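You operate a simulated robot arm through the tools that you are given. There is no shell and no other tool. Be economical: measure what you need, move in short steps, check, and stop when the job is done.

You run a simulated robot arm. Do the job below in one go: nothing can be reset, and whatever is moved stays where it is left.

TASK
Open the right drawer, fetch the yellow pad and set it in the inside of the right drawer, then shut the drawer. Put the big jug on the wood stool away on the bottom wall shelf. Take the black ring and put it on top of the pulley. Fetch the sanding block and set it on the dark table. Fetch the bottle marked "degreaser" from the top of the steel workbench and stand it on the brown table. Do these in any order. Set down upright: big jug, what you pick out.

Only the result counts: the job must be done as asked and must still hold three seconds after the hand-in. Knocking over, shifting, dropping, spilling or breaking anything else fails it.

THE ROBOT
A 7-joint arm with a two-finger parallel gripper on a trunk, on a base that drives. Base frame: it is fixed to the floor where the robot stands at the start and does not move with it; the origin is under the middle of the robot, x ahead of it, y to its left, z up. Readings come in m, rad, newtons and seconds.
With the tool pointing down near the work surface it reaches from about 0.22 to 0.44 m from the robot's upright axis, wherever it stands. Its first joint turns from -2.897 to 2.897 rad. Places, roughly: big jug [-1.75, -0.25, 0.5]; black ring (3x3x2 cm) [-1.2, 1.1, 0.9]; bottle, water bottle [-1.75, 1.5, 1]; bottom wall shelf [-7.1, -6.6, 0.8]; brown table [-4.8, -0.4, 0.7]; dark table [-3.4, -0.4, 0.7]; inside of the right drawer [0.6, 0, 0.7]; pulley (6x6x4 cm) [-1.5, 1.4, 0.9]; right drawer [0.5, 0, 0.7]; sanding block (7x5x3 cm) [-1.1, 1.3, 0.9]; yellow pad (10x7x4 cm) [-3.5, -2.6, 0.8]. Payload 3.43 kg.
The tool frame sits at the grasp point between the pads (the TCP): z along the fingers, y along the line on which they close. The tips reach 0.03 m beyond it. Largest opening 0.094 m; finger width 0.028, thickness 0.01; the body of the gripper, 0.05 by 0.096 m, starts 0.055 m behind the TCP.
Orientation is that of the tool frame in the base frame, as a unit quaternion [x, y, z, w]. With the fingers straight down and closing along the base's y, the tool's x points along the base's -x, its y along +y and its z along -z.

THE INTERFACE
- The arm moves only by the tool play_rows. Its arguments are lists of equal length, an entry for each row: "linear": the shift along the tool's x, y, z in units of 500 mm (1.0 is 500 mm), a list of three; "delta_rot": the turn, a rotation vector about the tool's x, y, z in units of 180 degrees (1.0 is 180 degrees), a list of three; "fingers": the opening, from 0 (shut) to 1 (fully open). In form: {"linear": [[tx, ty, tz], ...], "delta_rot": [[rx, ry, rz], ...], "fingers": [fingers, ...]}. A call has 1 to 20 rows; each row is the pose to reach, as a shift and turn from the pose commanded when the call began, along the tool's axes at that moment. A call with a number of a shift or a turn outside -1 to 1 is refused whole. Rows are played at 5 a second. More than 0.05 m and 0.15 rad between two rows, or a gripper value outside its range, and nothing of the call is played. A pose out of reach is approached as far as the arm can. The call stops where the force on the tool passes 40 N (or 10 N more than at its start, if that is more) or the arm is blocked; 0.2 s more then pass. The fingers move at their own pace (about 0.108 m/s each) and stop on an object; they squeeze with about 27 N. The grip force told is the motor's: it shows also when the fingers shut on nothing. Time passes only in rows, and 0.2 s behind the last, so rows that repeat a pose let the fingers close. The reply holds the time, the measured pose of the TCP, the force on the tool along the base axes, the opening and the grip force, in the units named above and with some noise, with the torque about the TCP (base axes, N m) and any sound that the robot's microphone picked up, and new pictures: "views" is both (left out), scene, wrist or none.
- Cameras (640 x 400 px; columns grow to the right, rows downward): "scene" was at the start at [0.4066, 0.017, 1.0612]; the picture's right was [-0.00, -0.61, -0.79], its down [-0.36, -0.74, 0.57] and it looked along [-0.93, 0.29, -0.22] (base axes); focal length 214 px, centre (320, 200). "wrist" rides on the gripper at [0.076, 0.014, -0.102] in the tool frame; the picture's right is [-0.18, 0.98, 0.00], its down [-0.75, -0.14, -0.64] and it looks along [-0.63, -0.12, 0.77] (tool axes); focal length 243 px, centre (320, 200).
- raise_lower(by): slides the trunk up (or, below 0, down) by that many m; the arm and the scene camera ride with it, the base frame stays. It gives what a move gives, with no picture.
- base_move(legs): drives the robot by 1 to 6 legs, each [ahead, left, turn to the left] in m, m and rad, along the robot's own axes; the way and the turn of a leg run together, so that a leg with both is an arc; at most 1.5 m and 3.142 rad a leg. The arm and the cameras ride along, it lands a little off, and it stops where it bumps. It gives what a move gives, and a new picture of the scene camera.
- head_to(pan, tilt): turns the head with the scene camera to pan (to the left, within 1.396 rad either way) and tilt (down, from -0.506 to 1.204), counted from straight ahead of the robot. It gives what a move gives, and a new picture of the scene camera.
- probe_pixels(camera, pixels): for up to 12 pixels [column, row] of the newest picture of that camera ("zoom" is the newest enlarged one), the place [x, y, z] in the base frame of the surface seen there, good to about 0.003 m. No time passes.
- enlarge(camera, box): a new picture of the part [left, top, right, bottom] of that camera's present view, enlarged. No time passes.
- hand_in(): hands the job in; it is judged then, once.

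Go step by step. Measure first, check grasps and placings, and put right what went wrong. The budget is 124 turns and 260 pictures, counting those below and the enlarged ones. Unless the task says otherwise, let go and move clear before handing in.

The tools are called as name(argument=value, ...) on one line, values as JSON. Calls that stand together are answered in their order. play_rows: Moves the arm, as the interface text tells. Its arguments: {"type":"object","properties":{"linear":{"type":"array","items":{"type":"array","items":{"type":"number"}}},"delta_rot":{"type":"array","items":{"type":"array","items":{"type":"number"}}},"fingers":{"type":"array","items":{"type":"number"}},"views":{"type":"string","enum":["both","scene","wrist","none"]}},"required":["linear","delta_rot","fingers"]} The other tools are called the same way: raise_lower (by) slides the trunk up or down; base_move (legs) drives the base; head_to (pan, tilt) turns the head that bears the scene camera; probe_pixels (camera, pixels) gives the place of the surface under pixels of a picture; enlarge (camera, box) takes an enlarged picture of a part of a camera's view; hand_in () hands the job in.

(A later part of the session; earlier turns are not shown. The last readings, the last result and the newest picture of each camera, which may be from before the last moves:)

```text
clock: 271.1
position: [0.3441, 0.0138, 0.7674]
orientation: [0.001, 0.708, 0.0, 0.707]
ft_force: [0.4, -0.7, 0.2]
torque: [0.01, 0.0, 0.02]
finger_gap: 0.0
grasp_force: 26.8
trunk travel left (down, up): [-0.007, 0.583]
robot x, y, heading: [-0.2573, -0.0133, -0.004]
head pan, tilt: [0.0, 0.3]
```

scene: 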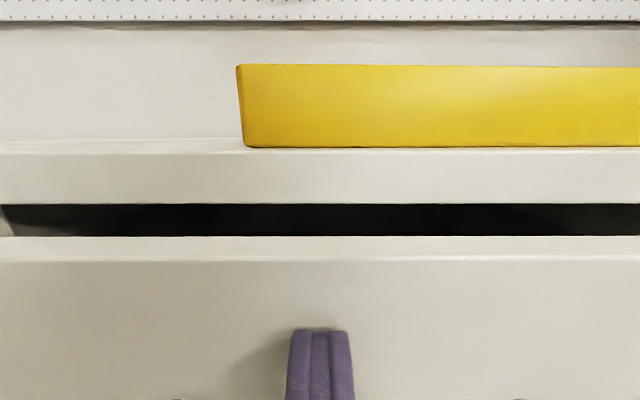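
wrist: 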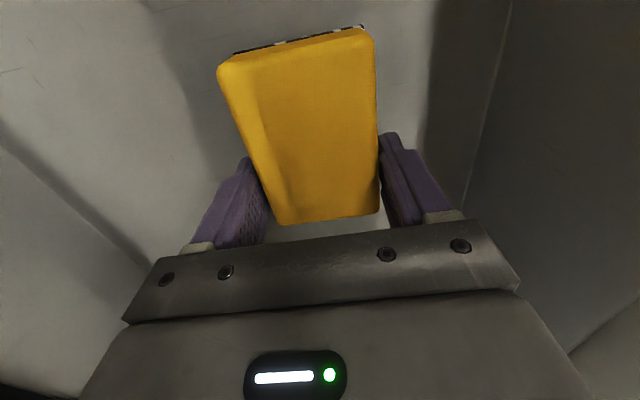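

It slides in. I push the remaining ~6 cm until it meets the stop.

base_move(legs=[[0.066, 0, 0]])

base_move(legs=[[-0.5, 0, 0]])

probe_pixels(camera="scene", pixels=[[150, 180], [120, 165], [330, 180], [250, 180], [250, 165], [380, 180]])

```text
clock: 272.1
position: [0.4041, 0.014, 0.7661]
orientation: [0.002, 0.708, -0.001, 0.706]
ft_force: [-3.1, -0.7, 1.1]
torque: [0.03, -0.07, 0.03]
finger_gap: 0.0
grasp_force: 26.6
trunk travel left (down, up): [-0.007, 0.583]
robot x, y, heading: [-0.1927, -0.0134, 0.001]
head pan, tilt: [0.0, 0.3]
stopped in leg 1: the force on the tool passed its limit at 62 N (the readings are from after the stop); the commanded pose is now the measured one
```

scene: 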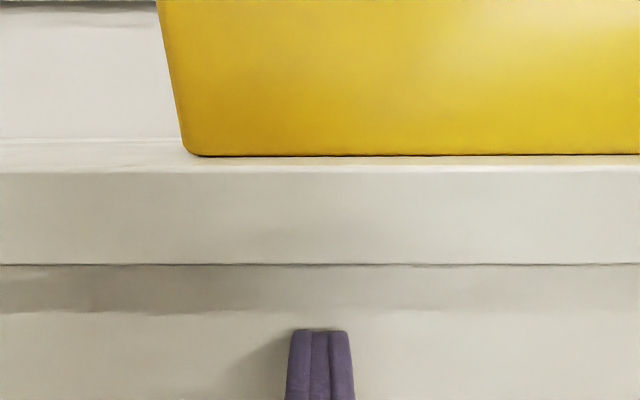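

```text
clock: 275.1
position: [-0.0948, 0.0158, 0.7653]
orientation: [0.0, 0.709, 0.001, 0.705]
ft_force: [-0.6, 0.5, -0.1]
torque: [0.0, -0.01, -0.07]
finger_gap: 0.0
grasp_force: 27.1
trunk travel left (down, up): [-0.007, 0.583]
robot x, y, heading: [-0.6951, -0.0129, -0.002]
head pan, tilt: [0.0, 0.3]
```

scene: 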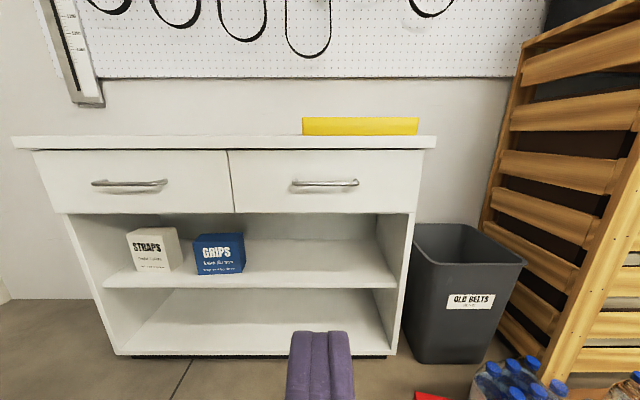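

```text
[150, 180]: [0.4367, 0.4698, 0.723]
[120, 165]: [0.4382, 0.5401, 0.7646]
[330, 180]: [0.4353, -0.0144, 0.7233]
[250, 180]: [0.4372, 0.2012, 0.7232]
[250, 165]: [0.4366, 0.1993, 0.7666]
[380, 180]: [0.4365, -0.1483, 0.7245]
```

Both drawer faces are flush (x≈0.436): shut. Now the sanding block: raise, turn to the bench, and point the hand straight down.

raise_lower(by=0.32)

base_move(legs=[[0, 0, 1.573], [0.4, 0.415, 0]])

play_rows(linear=[[0, 0, 0], [0, 0, 0], [0, 0, 0], [0, 0, 0], [0, 0, 0], [0, 0, 0], [0, 0, 0], [0, 0, 0], [0, 0, 0], [0, 0, 0], [0, 0, 0]], delta_rot=[[0, 0.0455, 0], [0, 0.091, 0], [0, 0.1365, 0], [0, 0.182, 0], [0, 0.2275, 0], [0, 0.273, 0], [0, 0.3185, 0], [0, 0.364, 0], [0, 0.4095, 0], [0, 0.455, 0], [0, 0.5, 0]], fingers=[1, 1, 1, 1, 1, 1, 1, 1, 1, 1, 1], views="scene")

```text
clock: 278.2
position: [-0.0934, 0.0153, 1.0858]
orientation: [0.0, 0.708, 0.0, 0.706]
ft_force: [0.6, 0.0, -0.3]
torque: [-0.01, -0.01, 0.02]
finger_gap: 0.0
grasp_force: 26.8
trunk travel left (down, up): [-0.327, 0.263]
robot x, y, heading: [-0.6919, -0.0127, -0.004]
head pan, tilt: [0.0, 0.3]
```

```text
clock: 285.4
position: [-1.1337, 0.9903, 1.0856]
orientation: [-0.499, 0.502, 0.498, 0.5]
ft_force: [0.3, -0.1, -0.6]
torque: [0.0, 0.0, -0.04]
finger_gap: 0.0
grasp_force: 27.0
trunk travel left (down, up): [-0.327, 0.263]
robot x, y, heading: [-1.1064, 0.3896, 1.567]
head pan, tilt: [0.0, 0.3]
```

scene: 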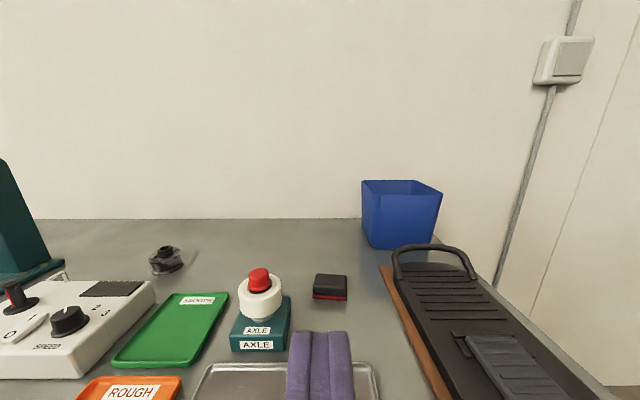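

```text
clock: 287.8
position: [-1.1341, 0.9887, 1.0853]
orientation: [-0.705, 0.709, -0.002, -0.001]
ft_force: [0.2, 0.6, 0.2]
torque: [-0.02, 0.01, 0.04]
finger_gap: 0.0937
grasp_force: 0.0
trunk travel left (down, up): [-0.327, 0.263]
robot x, y, heading: [-1.1089, 0.3872, 1.57]
head pan, tilt: [0.0, 0.3]
```

scene: 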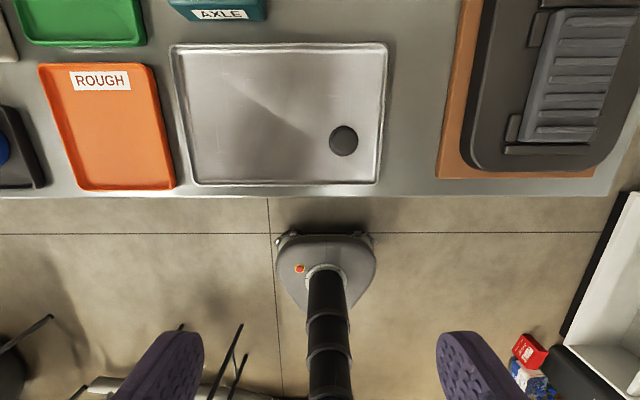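

base_move(legs=[[0.29, -0.022, 0]])

head_to(pan=0, tilt=0.3)

```text
clock: 289.8
position: [-1.1108, 1.2807, 1.0855]
orientation: [-0.706, 0.709, -0.002, -0.002]
ft_force: [0.1, 0.6, -0.5]
torque: [-0.02, -0.02, 0.0]
finger_gap: 0.0941
grasp_force: 0.0
trunk travel left (down, up): [-0.327, 0.263]
robot x, y, heading: [-1.0889, 0.6805, 1.564]
head pan, tilt: [0.0, 0.3]
```

scene: 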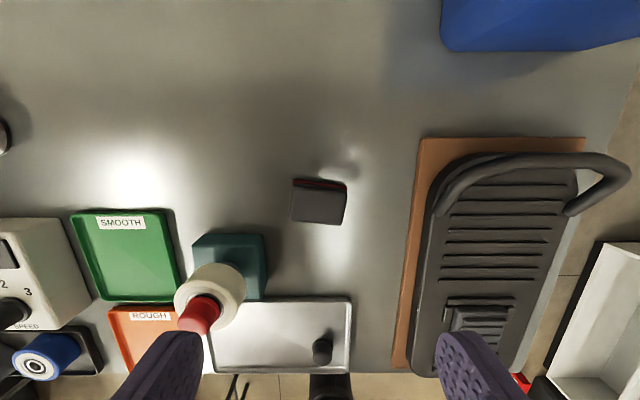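

```text
clock: 290.4
position: [-1.1106, 1.2803, 1.0853]
orientation: [-0.706, 0.708, 0.0, -0.003]
ft_force: [-0.3, 0.5, -0.5]
torque: [0.03, 0.01, 0.02]
finger_gap: 0.0941
grasp_force: 0.1
trunk travel left (down, up): [-0.327, 0.263]
robot x, y, heading: [-1.0864, 0.6825, 1.565]
head pan, tilt: [0.0, 0.3]
```

scene: 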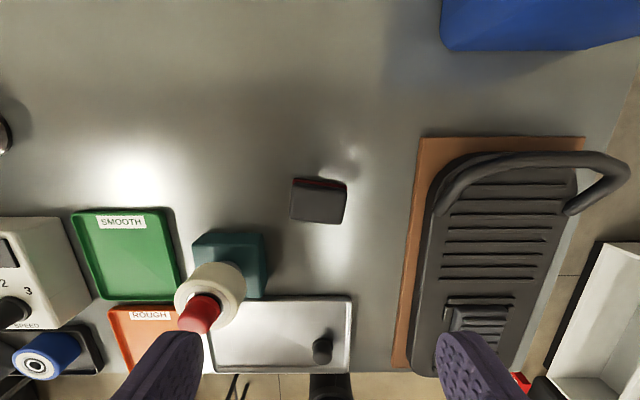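

enlarge(camera="scene", box=[270, 160, 366, 220])

probe_pixels(camera="scene", pixels=[[292, 197], [343, 204], [320, 180], [317, 222], [298, 183], [342, 187], [293, 215], [336, 223], [318, 202], [318, 240], [262, 270], [410, 200]])

```text
6.67 times, centred on (318, 190) of scene
```

zoom: 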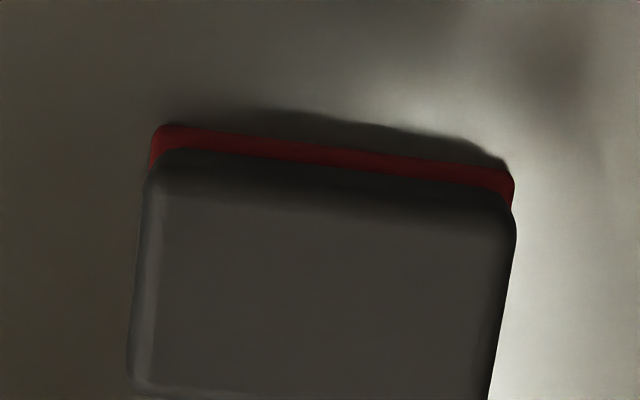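

```text
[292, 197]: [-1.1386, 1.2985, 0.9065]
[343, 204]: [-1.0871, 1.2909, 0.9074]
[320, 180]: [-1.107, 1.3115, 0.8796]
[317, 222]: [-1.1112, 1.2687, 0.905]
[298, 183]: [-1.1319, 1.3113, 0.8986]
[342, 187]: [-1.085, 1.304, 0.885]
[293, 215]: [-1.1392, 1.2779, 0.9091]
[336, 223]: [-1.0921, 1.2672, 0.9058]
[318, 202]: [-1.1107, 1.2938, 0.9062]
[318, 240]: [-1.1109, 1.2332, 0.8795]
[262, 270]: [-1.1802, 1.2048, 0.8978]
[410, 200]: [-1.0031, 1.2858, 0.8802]
```

Sanding block centre ≈(-1.113,1.289), turned about -8°, bench at 0.8795. I align yaw, lower, and grip across x.

play_rows(linear=[[-0.018, 0.005, 0]], delta_rot=[[0, 0, 0.044]], fingers=[1], views="none")

raise_lower(by=-0.13)

play_rows(linear=[[0, 0, 0.04], [0, 0, 0.084], [0, 0, 0.084], [0, 0, 0.084], [0, 0, 0.084]], delta_rot=[[0, 0, 0], [0, 0, 0], [0, 0, 0], [0, 0, 0], [0, 0, 0]], fingers=[1, 1, 0.3, 0.2, 0.2], views="wrist")

```text
clock: 290.8
position: [-1.1127, 1.2893, 1.0843]
orientation: [-0.654, 0.757, -0.002, -0.002]
ft_force: [-0.3, -0.4, 1.0]
torque: [0.06, 0.06, -0.01]
finger_gap: 0.0941
grasp_force: 0.0
trunk travel left (down, up): [-0.327, 0.263]
robot x, y, heading: [-1.0865, 0.6832, 1.561]
head pan, tilt: [0.0, 0.3]
```

```text
clock: 292.4
position: [-1.1122, 1.2885, 0.956]
orientation: [-0.655, 0.756, -0.001, -0.001]
ft_force: [0.4, -0.2, 0.0]
torque: [0.0, -0.05, -0.01]
finger_gap: 0.0941
grasp_force: 0.1
trunk travel left (down, up): [-0.197, 0.393]
robot x, y, heading: [-1.085, 0.6826, 1.567]
head pan, tilt: [0.0, 0.3]
```

```text
clock: 293.6
position: [-1.1144, 1.2872, 0.9138]
orientation: [-0.655, 0.756, -0.001, -0.001]
ft_force: [-0.6, 0.8, 0.3]
torque: [0.01, -0.01, 0.01]
finger_gap: 0.0611
grasp_force: 27.1
trunk travel left (down, up): [-0.197, 0.393]
robot x, y, heading: [-1.0836, 0.6829, 1.565]
head pan, tilt: [0.0, 0.3]
```

wrist: 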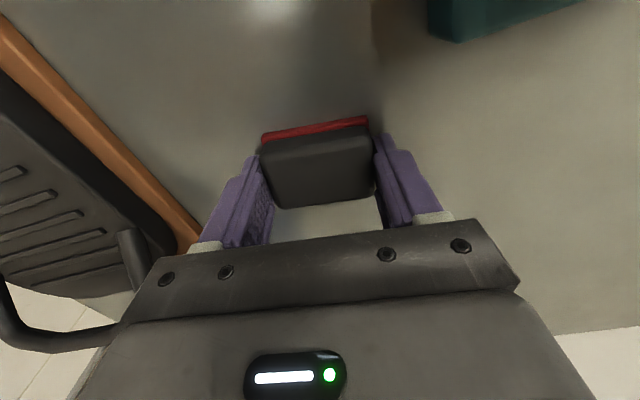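

Gripped (gap 0.061). I lift, back off, turn west and drive down the corridor beside the dark table, then look at it.

play_rows(linear=[[0, 0, -0.06], [0, 0, -0.1]], delta_rot=[[0, 0, 0], [0, 0, 0]], fingers=[0.2, 0.2], views="none")

raise_lower(by=0.22)

base_move(legs=[[-0.33, 0, 0], [0, 0, 1.576], [1.2, 0, 0], [1.2, 0, 0]])

head_to(pan=0.8, tilt=0.5)

```text
clock: 294.2
position: [-1.1135, 1.2892, 0.963]
orientation: [-0.655, 0.755, -0.001, -0.002]
ft_force: [0.9, -0.8, 0.3]
torque: [-0.01, 0.02, 0.0]
finger_gap: 0.0609
grasp_force: 26.7
trunk travel left (down, up): [-0.197, 0.393]
robot x, y, heading: [-1.0852, 0.6801, 1.565]
head pan, tilt: [0.0, 0.3]
```

```text
clock: 296.5
position: [-1.1134, 1.289, 1.1842]
orientation: [-0.655, 0.756, -0.002, -0.002]
ft_force: [0.3, -0.4, 0.5]
torque: [0.0, 0.01, 0.02]
finger_gap: 0.061
grasp_force: 26.7
trunk travel left (down, up): [-0.417, 0.173]
robot x, y, heading: [-1.0839, 0.6825, 1.568]
head pan, tilt: [0.0, 0.3]
```

```text
clock: 313.9
position: [-4.1065, 0.3643, 1.1826]
orientation: [0.997, -0.077, 0.002, 0.0]
ft_force: [0.1, 0.4, -0.3]
torque: [0.0, 0.01, 0.0]
finger_gap: 0.0607
grasp_force: 26.9
trunk travel left (down, up): [-0.417, 0.173]
robot x, y, heading: [-3.5018, 0.3856, 3.13]
head pan, tilt: [0.0, 0.3]
```

scene: 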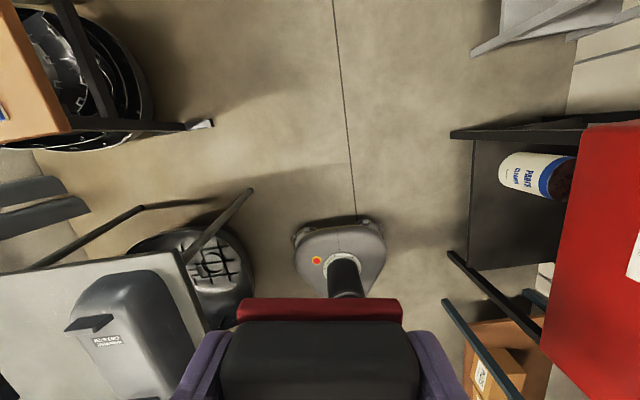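

```text
clock: 315.0
position: [-4.1069, 0.3646, 1.1828]
orientation: [0.997, -0.077, 0.002, 0.001]
ft_force: [-0.2, 0.3, -0.4]
torque: [-0.01, -0.03, -0.04]
finger_gap: 0.061
grasp_force: 26.5
trunk travel left (down, up): [-0.417, 0.173]
robot x, y, heading: [-3.502, 0.3867, 3.127]
head pan, tilt: [0.799, 0.499]
```

scene: 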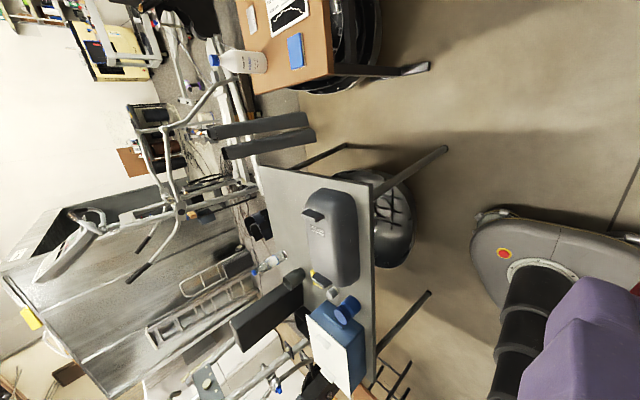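

The degreaser still stands on the brown table (240,60). On the dark table, free strip is around (285,200). I probe.

probe_pixels(camera="scene", pixels=[[262, 168], [366, 190], [285, 200], [290, 230], [305, 195], [310, 270], [272, 262], [330, 195], [355, 230], [365, 320], [275, 235], [325, 180]])

enlarge(camera="scene", box=[230, 150, 410, 360])

```text
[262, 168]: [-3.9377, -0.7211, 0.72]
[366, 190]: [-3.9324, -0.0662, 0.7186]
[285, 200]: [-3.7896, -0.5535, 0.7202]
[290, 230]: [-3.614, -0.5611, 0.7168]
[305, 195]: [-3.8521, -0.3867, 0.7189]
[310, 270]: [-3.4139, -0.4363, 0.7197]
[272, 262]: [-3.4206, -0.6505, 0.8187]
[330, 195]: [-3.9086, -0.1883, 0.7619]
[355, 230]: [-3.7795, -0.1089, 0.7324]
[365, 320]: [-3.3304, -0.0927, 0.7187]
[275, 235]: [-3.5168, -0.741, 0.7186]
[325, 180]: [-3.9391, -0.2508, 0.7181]
```

```text
1.90 times, centred on (320, 255) of scene
```

zoom: 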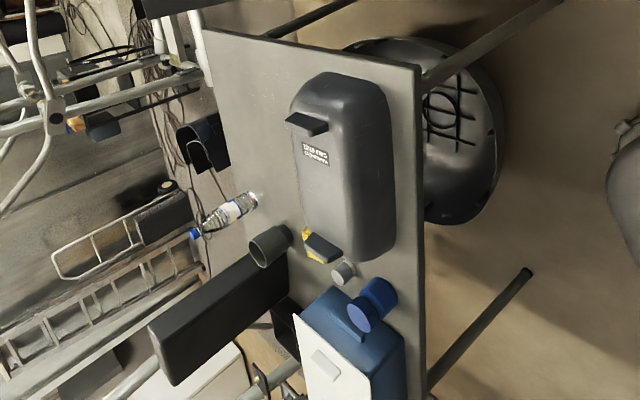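

probe_pixels(camera="zoom", pixels=[[340, 110], [345, 170], [360, 220], [290, 120], [310, 125], [305, 165], [320, 215], [320, 250], [310, 90], [270, 100], [260, 160], [265, 240]])

```text
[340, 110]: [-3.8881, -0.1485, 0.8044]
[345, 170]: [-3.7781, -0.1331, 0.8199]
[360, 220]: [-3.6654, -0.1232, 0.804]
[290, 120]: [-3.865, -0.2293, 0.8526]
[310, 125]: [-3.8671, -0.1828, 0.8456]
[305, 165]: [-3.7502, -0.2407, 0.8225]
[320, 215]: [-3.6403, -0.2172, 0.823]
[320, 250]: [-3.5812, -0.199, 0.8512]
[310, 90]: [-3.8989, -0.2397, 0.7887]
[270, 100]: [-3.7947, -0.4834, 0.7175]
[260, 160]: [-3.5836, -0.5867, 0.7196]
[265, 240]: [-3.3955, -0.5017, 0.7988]
```

probe_pixels(camera="zoom", pixels=[[500, 140], [490, 100], [495, 170], [470, 205], [430, 60], [520, 275], [440, 80], [450, 130]])

```text
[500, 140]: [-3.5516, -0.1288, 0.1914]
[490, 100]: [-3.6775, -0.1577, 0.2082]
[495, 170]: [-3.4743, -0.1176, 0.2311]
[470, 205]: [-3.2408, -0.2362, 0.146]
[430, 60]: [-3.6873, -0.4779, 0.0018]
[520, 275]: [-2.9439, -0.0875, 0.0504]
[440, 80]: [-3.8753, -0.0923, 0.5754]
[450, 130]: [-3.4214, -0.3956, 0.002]
```

Space at (-3.72,-0.42) is free and the base stays clear of the bowl underneath. I turn to the table and move in.

base_move(legs=[[0, 0, 1.585], [0.2, -0.249, 0]])

head_to(pan=0, tilt=0.0)

```text
clock: 321.0
position: [-3.7132, -0.4257, 1.1824]
orientation: [0.753, 0.658, 0.003, -0.001]
ft_force: [0.2, 0.3, -1.1]
torque: [0.04, -0.05, 0.02]
finger_gap: 0.061
grasp_force: 27.2
trunk travel left (down, up): [-0.417, 0.173]
robot x, y, heading: [-3.7466, 0.1814, -1.564]
head pan, tilt: [0.799, 0.499]
```

scene: 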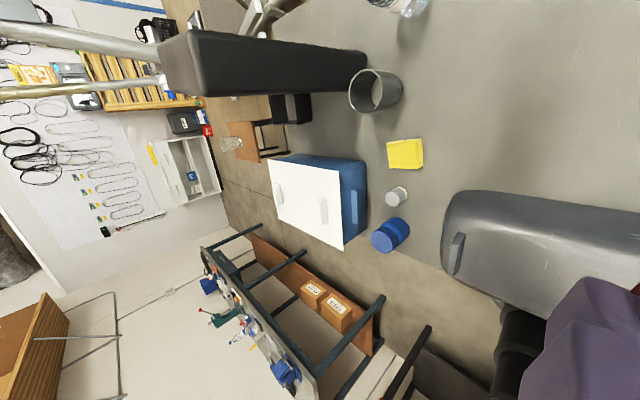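

```text
clock: 322.1
position: [-3.7121, -0.4256, 1.1833]
orientation: [0.753, 0.658, 0.001, -0.001]
ft_force: [0.2, 0.0, -0.9]
torque: [0.0, -0.01, 0.01]
finger_gap: 0.061
grasp_force: 26.9
trunk travel left (down, up): [-0.417, 0.173]
robot x, y, heading: [-3.7462, 0.1831, -1.567]
head pan, tilt: [0.0, 0.0]
```

scene: 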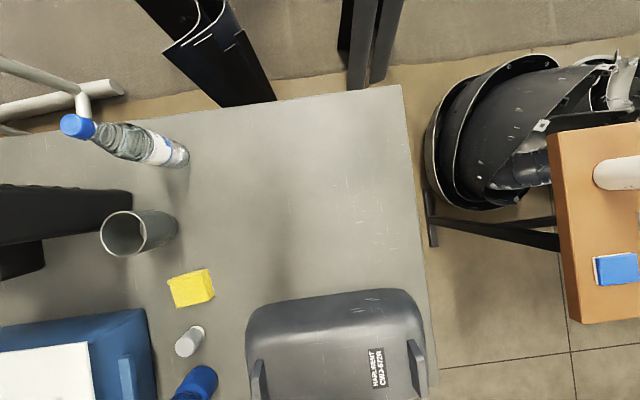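

All clear beneath. Lower trunk 0.39, then finish with the arm.

raise_lower(by=-0.39)

play_rows(linear=[[0, 0, 0.04], [0, 0, 0.072]], delta_rot=[[0, 0, 0], [0, 0, 0]], fingers=[0.2, 0.2], views="wrist")

```text
clock: 325.9
position: [-3.7127, -0.4258, 0.7936]
orientation: [0.753, 0.658, 0.001, -0.001]
ft_force: [-0.1, 0.1, -0.8]
torque: [0.04, 0.03, -0.02]
finger_gap: 0.061
grasp_force: 27.1
trunk travel left (down, up): [-0.027, 0.563]
robot x, y, heading: [-3.7468, 0.1811, -1.558]
head pan, tilt: [0.0, 0.0]
```

```text
clock: 326.5
position: [-3.7128, -0.4251, 0.7584]
orientation: [0.753, 0.658, 0.002, -0.001]
ft_force: [0.2, -0.2, 0.1]
torque: [0.01, -0.02, 0.03]
finger_gap: 0.0609
grasp_force: 26.8
trunk travel left (down, up): [-0.027, 0.563]
robot x, y, heading: [-3.746, 0.1829, -1.563]
head pan, tilt: [0.0, 0.0]
```

wrist: 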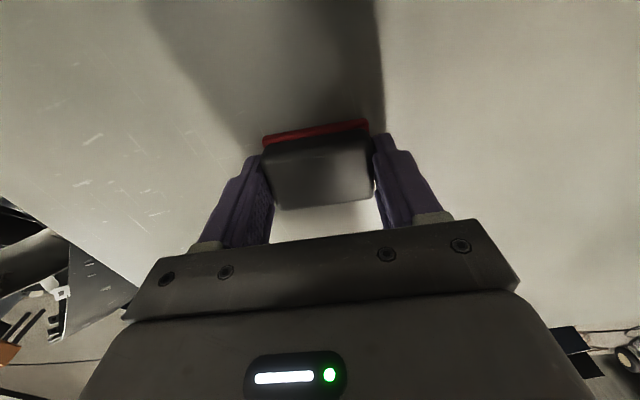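

Block bottom about 6 mm above the table; I lower the last bit, open, lift away.

play_rows(linear=[[0, 0, 0.01], [0, 0, 0.01], [0, 0, 0.01], [0, 0, 0.01], [0, 0, -0.05], [0, 0, -0.1]], delta_rot=[[0, 0, 0], [0, 0, 0], [0, 0, 0], [0, 0, 0], [0, 0, 0], [0, 0, 0]], fingers=[0.2, 1, 1, 1, 1, 1], views="none")

raise_lower(by=0.4)

head_to(pan=0, tilt=0.3)

```text
clock: 327.9
position: [-3.7122, -0.4251, 0.8073]
orientation: [0.753, 0.658, 0.002, -0.002]
ft_force: [0.4, 0.6, 0.1]
torque: [-0.02, 0.0, 0.0]
finger_gap: 0.094
grasp_force: 0.1
trunk travel left (down, up): [-0.027, 0.563]
robot x, y, heading: [-3.7473, 0.1791, -1.568]
head pan, tilt: [0.0, 0.0]
```

```text
clock: 331.7
position: [-3.7122, -0.4254, 1.2062]
orientation: [0.753, 0.658, 0.002, -0.001]
ft_force: [0.7, -0.1, 0.5]
torque: [0.03, -0.03, -0.02]
finger_gap: 0.094
grasp_force: 0.2
trunk travel left (down, up): [-0.427, 0.163]
robot x, y, heading: [-3.7451, 0.1825, -1.566]
head pan, tilt: [0.0, 0.0]
```

```text
clock: 332.5
position: [-3.7116, -0.4262, 1.2072]
orientation: [0.753, 0.658, 0.0, -0.001]
ft_force: [0.3, -0.3, 1.2]
torque: [0.0, 0.01, 0.0]
finger_gap: 0.0939
grasp_force: 0.1
trunk travel left (down, up): [-0.427, 0.163]
robot x, y, heading: [-3.7451, 0.1847, -1.565]
head pan, tilt: [0.0, 0.3]
```

scene: 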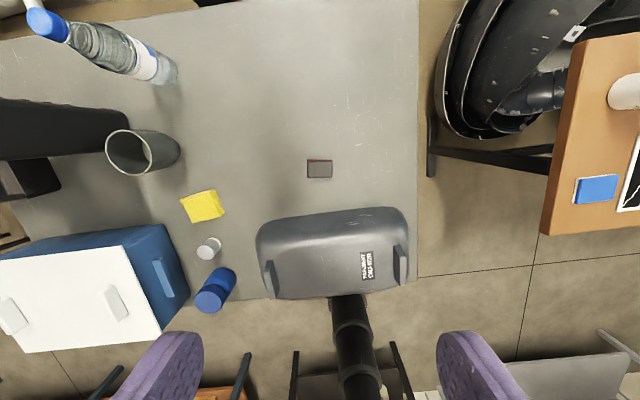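

Sanding block sits on the dark table at (320,168). Last: the jug. I return east along the corridor and look at the stool.

base_move(legs=[[-0.25, 0, 0], [0, 0, 1.565], [1.2, 0, 0]])

head_to(pan=-0.7, tilt=-0.3)

```text
clock: 343.8
position: [-1.9386, 0.4366, 1.2066]
orientation: [0.078, 0.997, 0.0, -0.002]
ft_force: [1.1, -0.2, 0.1]
torque: [-0.01, 0.03, -0.01]
finger_gap: 0.0941
grasp_force: 0.0
trunk travel left (down, up): [-0.427, 0.163]
robot x, y, heading: [-2.5425, 0.4185, -0.021]
head pan, tilt: [0.0, 0.3]
```

scene: 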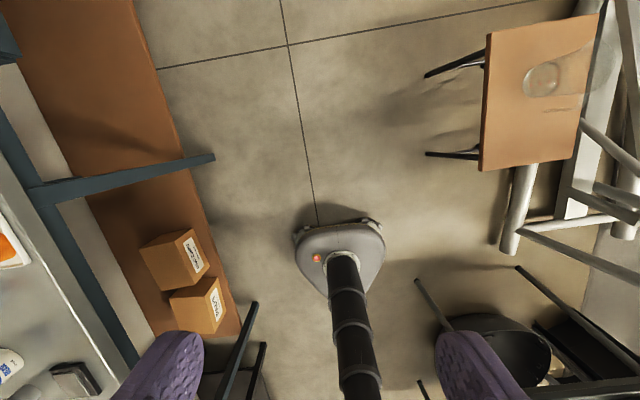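

```text
clock: 344.9
position: [-1.9381, 0.4366, 1.2077]
orientation: [0.079, 0.997, 0.001, -0.002]
ft_force: [0.1, 0.5, 0.1]
torque: [-0.01, -0.05, 0.04]
finger_gap: 0.0939
grasp_force: 0.0
trunk travel left (down, up): [-0.427, 0.163]
robot x, y, heading: [-2.5475, 0.417, -0.022]
head pan, tilt: [-0.7, -0.3]
```

scene: 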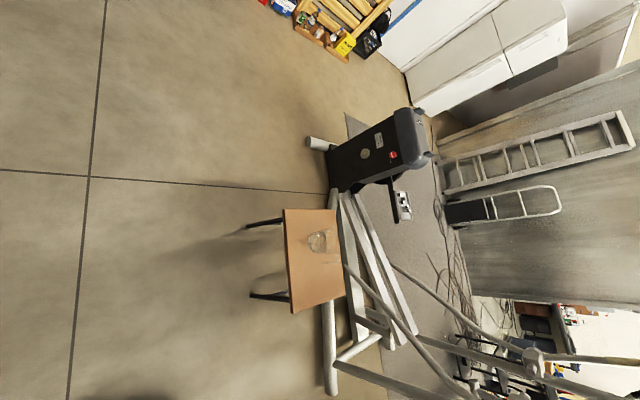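

enlarge(camera="scene", box=[270, 195, 366, 255])

probe_pixels(camera="scene", pixels=[[285, 212], [335, 212], [293, 312], [345, 295], [318, 240], [310, 242], [327, 240], [318, 232], [318, 250], [250, 228], [252, 296], [335, 200]])

```text
6.67 times, centred on (318, 225) of scene
```

zoom: 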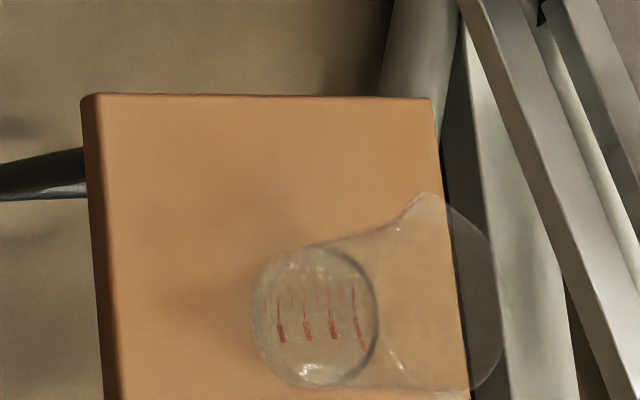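

```text
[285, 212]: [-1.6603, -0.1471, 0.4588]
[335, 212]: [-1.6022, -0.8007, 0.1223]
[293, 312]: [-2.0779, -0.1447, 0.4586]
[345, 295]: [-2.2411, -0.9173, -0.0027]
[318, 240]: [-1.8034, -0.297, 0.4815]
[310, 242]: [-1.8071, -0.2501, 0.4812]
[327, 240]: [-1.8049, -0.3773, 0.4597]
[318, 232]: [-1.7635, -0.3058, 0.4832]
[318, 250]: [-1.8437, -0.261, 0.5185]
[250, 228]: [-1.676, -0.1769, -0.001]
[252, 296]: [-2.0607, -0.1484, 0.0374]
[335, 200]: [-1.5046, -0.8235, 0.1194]
```

The jug is a clear measuring beaker with red marks and a spout. I square the hand, move north of the stool facing it, and level the hand to view it from the side.

play_rows(linear=[[0, 0, 0]], delta_rot=[[0, 0, -0.044]], fingers=[1], views="none")

play_rows(linear=[[0, 0, 0], [0, 0, 0], [0, 0, 0], [0, 0, 0], [0, 0, 0], [0, 0, 0], [0, 0, 0], [0, 0, 0], [0, 0, 0], [0, 0, 0], [0, 0, 0]], delta_rot=[[0, -0.0455, 0], [0, -0.091, 0], [0, -0.1365, 0], [0, -0.182, 0], [0, -0.2275, 0], [0, -0.273, 0], [0, -0.3185, 0], [0, -0.364, 0], [0, -0.4095, 0], [0, -0.455, 0], [0, -0.5, 0]], fingers=[1, 1, 1, 1, 1, 1, 1, 1, 1, 1, 1], views="none")

base_move(legs=[[0.755, 0.1, 0], [0, 0, -1.55]])

head_to(pan=0, tilt=0.9)

```text
clock: 345.3
position: [-1.9397, 0.4361, 1.2071]
orientation: [0.01, 1.0, 0.002, -0.002]
ft_force: [-0.9, -0.6, 0.1]
torque: [0.0, -0.02, 0.01]
finger_gap: 0.0941
grasp_force: 0.2
trunk travel left (down, up): [-0.427, 0.163]
robot x, y, heading: [-2.5468, 0.414, -0.019]
head pan, tilt: [-0.7, -0.3]
```

```text
clock: 347.7
position: [-1.9368, 0.4371, 1.2064]
orientation: [0.007, 0.708, -0.006, 0.706]
ft_force: [0.4, 0.4, -1.1]
torque: [0.01, 0.02, 0.01]
finger_gap: 0.0941
grasp_force: 0.1
trunk travel left (down, up): [-0.427, 0.163]
robot x, y, heading: [-2.5479, 0.4175, -0.02]
head pan, tilt: [-0.7, -0.3]
```

```text
clock: 355.6
position: [-1.758, -0.1035, 1.2058]
orientation: [0.503, 0.499, -0.501, 0.497]
ft_force: [-1.2, -0.6, 0.7]
torque: [0.03, -0.04, -0.03]
finger_gap: 0.0943
grasp_force: 0.1
trunk travel left (down, up): [-0.427, 0.163]
robot x, y, heading: [-1.7856, 0.5009, -1.572]
head pan, tilt: [-0.7, -0.3]
```

scene: 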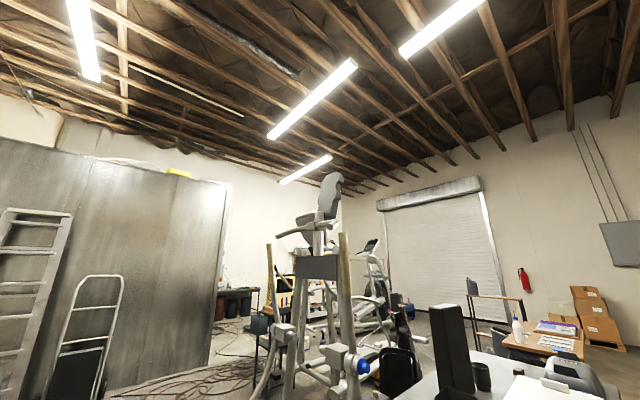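

```text
clock: 357.0
position: [-1.7561, -0.1037, 1.207]
orientation: [0.503, 0.499, -0.501, 0.498]
ft_force: [0.5, -0.8, -0.3]
torque: [0.02, 0.0, 0.04]
finger_gap: 0.094
grasp_force: 0.0
trunk travel left (down, up): [-0.427, 0.163]
robot x, y, heading: [-1.7836, 0.5035, -1.571]
head pan, tilt: [0.0, 0.901]
```

scene: 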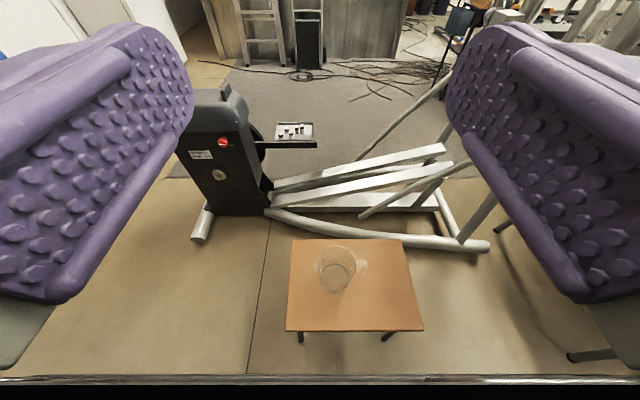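

Jug has a handle toward -x at (365,268). I back a bit and lower the trunk for a near-side view.

base_move(legs=[[-0.22, 0, 0]])

raise_lower(by=-0.42)

head_to(pan=0, tilt=0.4)

enlarge(camera="scene", box=[240, 180, 400, 280])

```text
clock: 358.7
position: [-1.755, 0.1173, 1.2071]
orientation: [0.502, 0.5, -0.499, 0.499]
ft_force: [-0.7, 0.7, -0.3]
torque: [0.01, -0.01, 0.0]
finger_gap: 0.0942
grasp_force: 0.0
trunk travel left (down, up): [-0.427, 0.163]
robot x, y, heading: [-1.7843, 0.7224, -1.579]
head pan, tilt: [0.0, 0.901]
```

scene: 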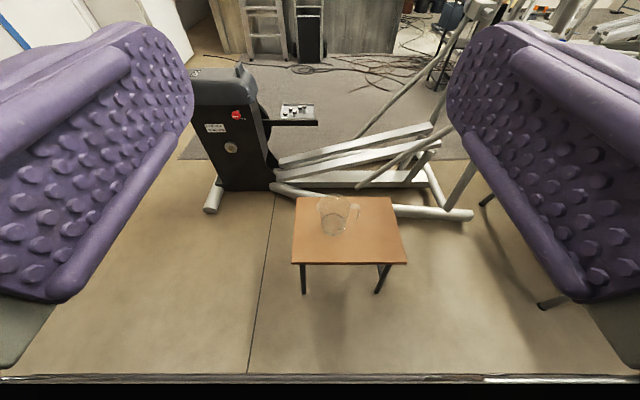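

```text
refused: -0.42 is not a number from -0.4 to 0.4
```

```text
clock: 359.6
position: [-1.7548, 0.1154, 1.2064]
orientation: [0.502, 0.5, -0.499, 0.499]
ft_force: [-0.7, -0.4, 0.8]
torque: [0.0, 0.02, -0.02]
finger_gap: 0.0936
grasp_force: 0.1
trunk travel left (down, up): [-0.427, 0.163]
robot x, y, heading: [-1.7818, 0.7234, -1.582]
head pan, tilt: [0.0, 0.4]
```

scene: 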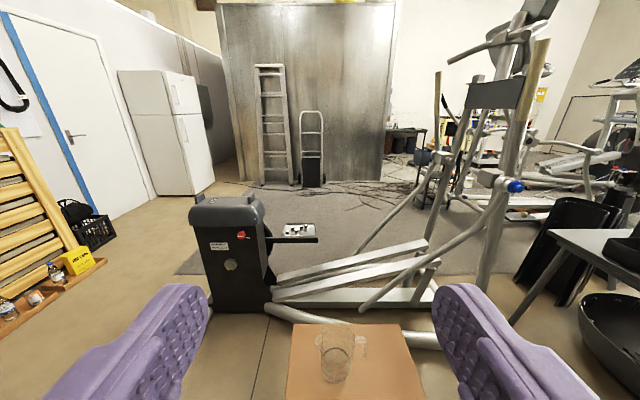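

```text
4.00 times, centred on (320, 230) of scene
```

zoom: 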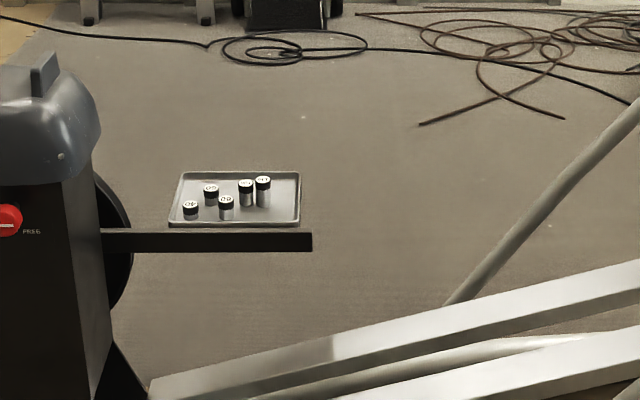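

raise_lower(by=-0.4)

head_to(pan=0, tilt=0.6)

enlarge(camera="scene", box=[260, 150, 400, 240])

```text
clock: 363.5
position: [-1.7551, 0.1154, 0.8076]
orientation: [0.502, 0.5, -0.499, 0.499]
ft_force: [-0.3, 0.4, -0.3]
torque: [-0.03, 0.01, 0.01]
finger_gap: 0.094
grasp_force: 0.1
trunk travel left (down, up): [-0.027, 0.563]
robot x, y, heading: [-1.7832, 0.7274, -1.571]
head pan, tilt: [0.0, 0.4]
```

```text
clock: 364.2
position: [-1.7568, 0.116, 0.8065]
orientation: [0.501, 0.5, -0.5, 0.499]
ft_force: [-0.3, -0.4, 0.6]
torque: [0.0, -0.01, -0.01]
finger_gap: 0.094
grasp_force: 0.0
trunk travel left (down, up): [-0.027, 0.563]
robot x, y, heading: [-1.7843, 0.7248, -1.573]
head pan, tilt: [0.0, 0.6]
```

scene: 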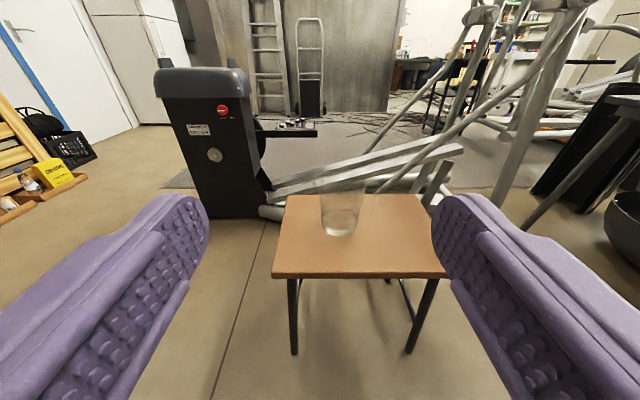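

```text
4.44 times, centred on (330, 195) of scene
```

zoom: 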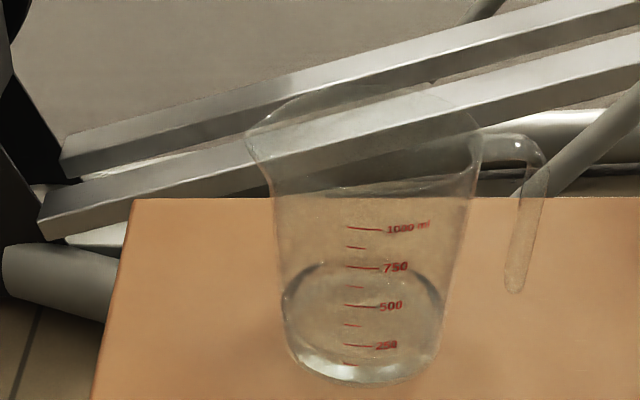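

probe_pixels(camera="zoom", pixels=[[286, 310], [438, 310], [360, 372], [360, 230], [252, 150], [476, 150], [518, 285], [540, 180], [510, 140], [298, 365], [430, 365], [360, 85]])

probe_pixels(camera="zoom", pixels=[[278, 230], [462, 230], [360, 195], [270, 190], [470, 190], [360, 300], [120, 250], [630, 210], [100, 390], [500, 170], [530, 250], [360, 350]])

```text
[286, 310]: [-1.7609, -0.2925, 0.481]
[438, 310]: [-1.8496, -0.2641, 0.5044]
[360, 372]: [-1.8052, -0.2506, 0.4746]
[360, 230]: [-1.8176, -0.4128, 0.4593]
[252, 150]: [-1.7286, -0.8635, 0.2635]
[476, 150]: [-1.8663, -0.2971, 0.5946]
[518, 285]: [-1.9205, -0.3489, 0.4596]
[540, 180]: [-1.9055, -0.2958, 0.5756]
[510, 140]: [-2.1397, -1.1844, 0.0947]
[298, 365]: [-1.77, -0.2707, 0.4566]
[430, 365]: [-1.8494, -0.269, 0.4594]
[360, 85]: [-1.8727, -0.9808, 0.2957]
```

```text
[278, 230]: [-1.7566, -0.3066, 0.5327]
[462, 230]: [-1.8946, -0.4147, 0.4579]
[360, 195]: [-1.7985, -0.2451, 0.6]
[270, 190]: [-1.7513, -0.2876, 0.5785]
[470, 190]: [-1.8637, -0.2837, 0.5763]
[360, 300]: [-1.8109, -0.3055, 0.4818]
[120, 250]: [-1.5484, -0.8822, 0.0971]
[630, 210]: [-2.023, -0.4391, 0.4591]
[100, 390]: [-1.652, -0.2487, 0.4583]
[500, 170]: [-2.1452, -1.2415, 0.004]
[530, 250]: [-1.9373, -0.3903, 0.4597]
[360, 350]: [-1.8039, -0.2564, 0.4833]
```

The jug is empty: bottom Ø≈0.087 at z 0.48, rim ≈0.115 near z 0.61, handle toward -x, centre (-1.806,-0.295). Before choosing a grip I look at the wall shelf from afar.

raise_lower(by=0.4)

head_to(pan=-0.62, tilt=0.05)

enlarge(camera="scene", box=[240, 130, 400, 230])

```text
clock: 368.0
position: [-1.7544, 0.1159, 1.2068]
orientation: [0.502, 0.5, -0.499, 0.499]
ft_force: [0.0, -0.4, 0.1]
torque: [0.0, -0.01, -0.04]
finger_gap: 0.094
grasp_force: 0.0
trunk travel left (down, up): [-0.427, 0.163]
robot x, y, heading: [-1.7833, 0.7264, -1.577]
head pan, tilt: [0.0, 0.6]
```

```text
clock: 369.0
position: [-1.7557, 0.1157, 1.2077]
orientation: [0.503, 0.499, -0.5, 0.498]
ft_force: [0.0, 0.4, 0.1]
torque: [0.01, 0.03, 0.03]
finger_gap: 0.0939
grasp_force: 0.0
trunk travel left (down, up): [-0.427, 0.163]
robot x, y, heading: [-1.7848, 0.7202, -1.576]
head pan, tilt: [-0.62, 0.051]
```

scene: 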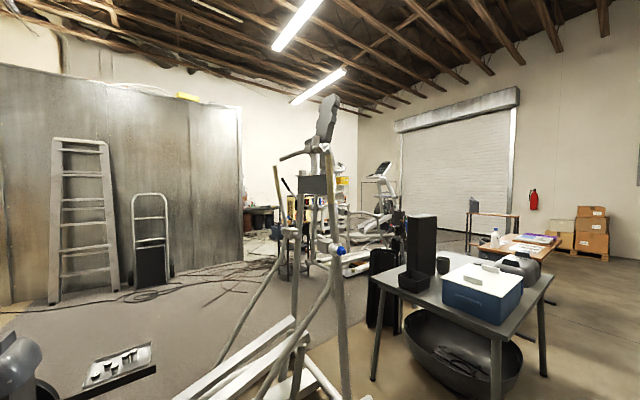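

```text
4.00 times, centred on (320, 180) of scene
```

zoom: 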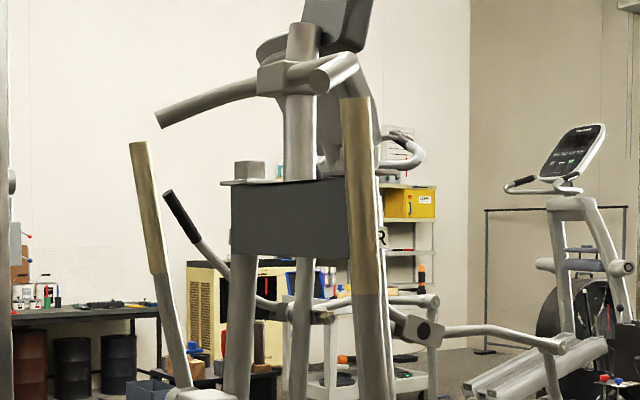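

probe_pixels(camera="zoom", pixels=[[410, 205], [425, 219], [425, 251], [428, 260], [425, 288], [410, 275], [428, 238], [405, 182], [430, 270], [415, 292]])

enlarge(camera="scene", box=[334, 170, 356, 210])

```text
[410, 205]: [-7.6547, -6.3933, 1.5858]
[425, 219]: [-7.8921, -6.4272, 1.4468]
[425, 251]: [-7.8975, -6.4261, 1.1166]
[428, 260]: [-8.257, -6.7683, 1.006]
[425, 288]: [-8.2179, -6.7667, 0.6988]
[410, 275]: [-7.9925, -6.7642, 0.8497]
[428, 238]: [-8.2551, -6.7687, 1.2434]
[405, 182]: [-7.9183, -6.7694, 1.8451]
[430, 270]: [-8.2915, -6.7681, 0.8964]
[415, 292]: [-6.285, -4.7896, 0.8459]
```

```text
10.00 times, centred on (345, 190) of scene
```

zoom: 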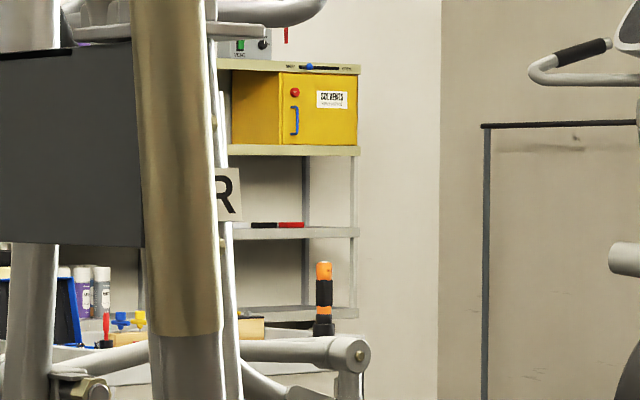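

The bottom shelf (≈z 0.8, next board ≈1.1, front y≈-6.43) leaves ~0.28 m headroom, so a 45° low grip on the jug body suits. I pitch the hand 45°, pull in, fold the head back (tilt 1.2) and lower.

play_rows(linear=[[0, -0.017, -0.037], [0, -0.034, -0.073], [0, -0.051, -0.11], [0, -0.068, -0.147], [0, -0.085, -0.183], [0, -0.102, -0.22]], delta_rot=[[0, 0.0417, 0], [0, 0.0833, 0], [0, 0.125, 0], [0, 0.1667, 0], [0, 0.2083, 0], [0, 0.25, 0]], fingers=[1, 1, 1, 1, 1, 1], views="none")

head_to(pan=0, tilt=0.1)

base_move(legs=[[0.2, 0, 0]])

raise_lower(by=-0.4)

play_rows(linear=[[0, 0, 0]], delta_rot=[[0, 0, 0]], fingers=[1], views="both")

```text
clock: 370.4
position: [-1.8067, 0.2268, 1.2068]
orientation: [0.656, 0.652, -0.269, 0.268]
ft_force: [-0.6, 0.2, 0.6]
torque: [0.03, -0.03, 0.04]
finger_gap: 0.0941
grasp_force: 0.0
trunk travel left (down, up): [-0.427, 0.163]
robot x, y, heading: [-1.7858, 0.7245, -1.577]
head pan, tilt: [-0.62, 0.051]
```

```text
clock: 371.4
position: [-1.8064, 0.2256, 1.2068]
orientation: [0.655, 0.652, -0.27, 0.269]
ft_force: [0.5, -1.0, 0.1]
torque: [-0.02, -0.01, 0.01]
finger_gap: 0.0941
grasp_force: 0.1
trunk travel left (down, up): [-0.427, 0.163]
robot x, y, heading: [-1.7818, 0.7213, -1.577]
head pan, tilt: [0.0, 0.099]
```

scene: 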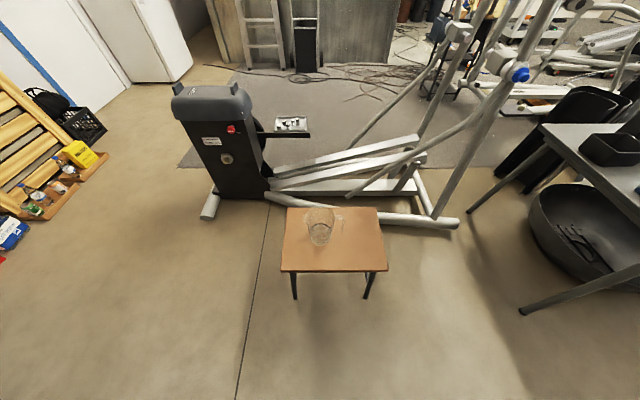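

```text
clock: 373.0
position: [-1.805, 0.0243, 1.2076]
orientation: [0.655, 0.653, -0.269, 0.269]
ft_force: [0.6, -0.4, -0.1]
torque: [0.01, -0.01, -0.01]
finger_gap: 0.0939
grasp_force: 0.0
trunk travel left (down, up): [-0.427, 0.163]
robot x, y, heading: [-1.7855, 0.5226, -1.574]
head pan, tilt: [0.0, 0.099]
```

scene: 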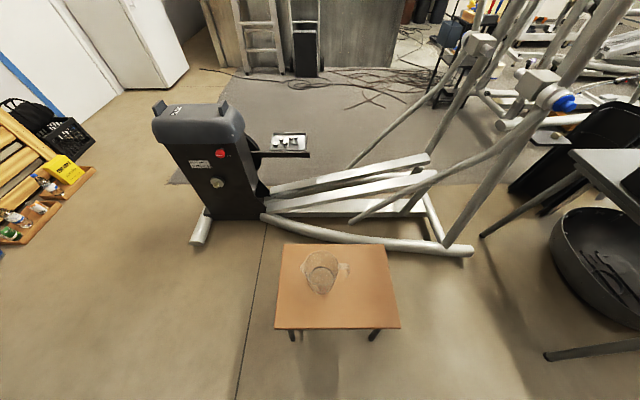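

```text
clock: 376.9
position: [-1.8055, 0.0247, 0.8071]
orientation: [0.656, 0.652, -0.27, 0.269]
ft_force: [-0.4, 0.3, -0.2]
torque: [0.0, 0.0, -0.01]
finger_gap: 0.0941
grasp_force: 0.1
trunk travel left (down, up): [-0.027, 0.563]
robot x, y, heading: [-1.7846, 0.5228, -1.569]
head pan, tilt: [0.0, 0.099]
```

```text
clock: 377.3
position: [-1.8058, 0.0243, 0.807]
orientation: [0.656, 0.653, -0.269, 0.268]
ft_force: [-0.2, -0.8, 0.0]
torque: [0.0, -0.02, 0.01]
finger_gap: 0.0941
grasp_force: 0.0
trunk travel left (down, up): [-0.027, 0.563]
robot x, y, heading: [-1.7817, 0.5234, -1.57]
head pan, tilt: [0.0, 0.099]
```

scene: 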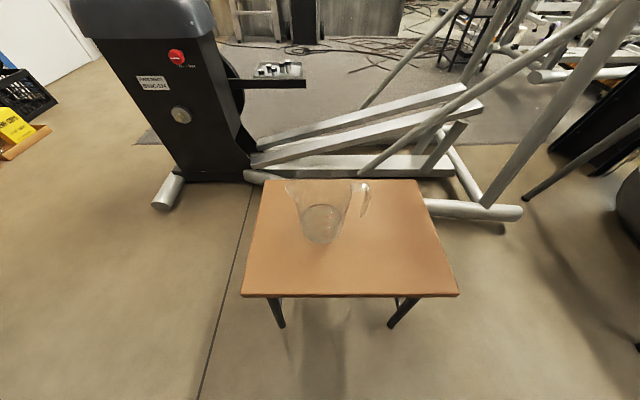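
wrist: 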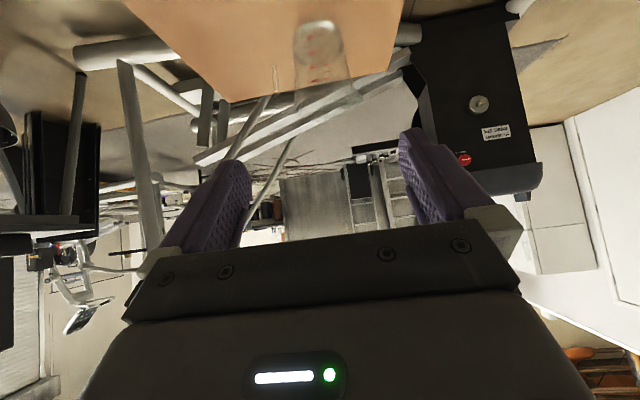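

enlarge(camera="scene", box=[270, 170, 390, 250])

```text
5.00 times, centred on (330, 210) of scene
```

zoom: 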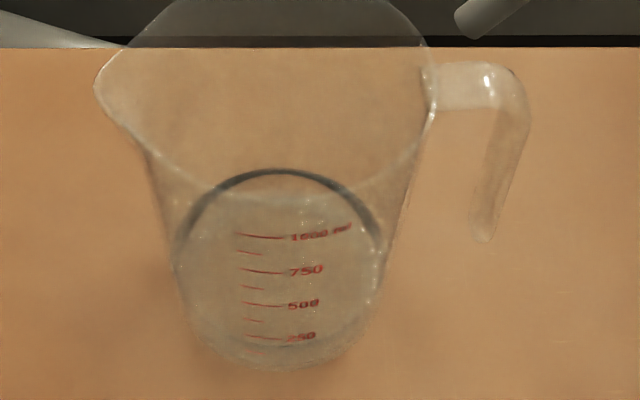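

probe_pixels(camera="zoom", pixels=[[180, 265], [378, 265], [278, 365], [278, 340], [193, 330], [360, 330], [278, 172], [278, 196], [430, 110], [145, 145], [500, 170], [520, 110]])

probe_pixels(camera="zoom", pixels=[[186, 300], [374, 300], [200, 345], [350, 345], [172, 240], [390, 240], [278, 280], [278, 220], [408, 160], [120, 120], [430, 80], [480, 70]])

```text
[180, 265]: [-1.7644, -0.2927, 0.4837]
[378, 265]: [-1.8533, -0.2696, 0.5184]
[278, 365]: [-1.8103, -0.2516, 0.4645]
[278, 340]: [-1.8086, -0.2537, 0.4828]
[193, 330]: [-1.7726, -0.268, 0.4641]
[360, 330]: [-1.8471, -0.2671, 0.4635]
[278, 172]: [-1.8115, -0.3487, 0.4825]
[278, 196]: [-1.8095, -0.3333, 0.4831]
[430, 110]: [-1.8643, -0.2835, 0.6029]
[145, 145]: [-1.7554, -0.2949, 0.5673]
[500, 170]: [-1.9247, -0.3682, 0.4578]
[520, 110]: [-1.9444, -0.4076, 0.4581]
```

```text
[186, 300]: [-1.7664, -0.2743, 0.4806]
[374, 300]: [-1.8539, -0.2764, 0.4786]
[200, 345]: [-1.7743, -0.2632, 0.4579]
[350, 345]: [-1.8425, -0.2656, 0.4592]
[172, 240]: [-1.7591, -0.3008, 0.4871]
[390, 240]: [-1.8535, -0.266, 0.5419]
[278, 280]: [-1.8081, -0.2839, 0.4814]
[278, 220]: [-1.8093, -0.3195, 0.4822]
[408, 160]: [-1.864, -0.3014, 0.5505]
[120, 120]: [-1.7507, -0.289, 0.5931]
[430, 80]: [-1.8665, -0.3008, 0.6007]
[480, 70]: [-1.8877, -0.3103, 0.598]
```

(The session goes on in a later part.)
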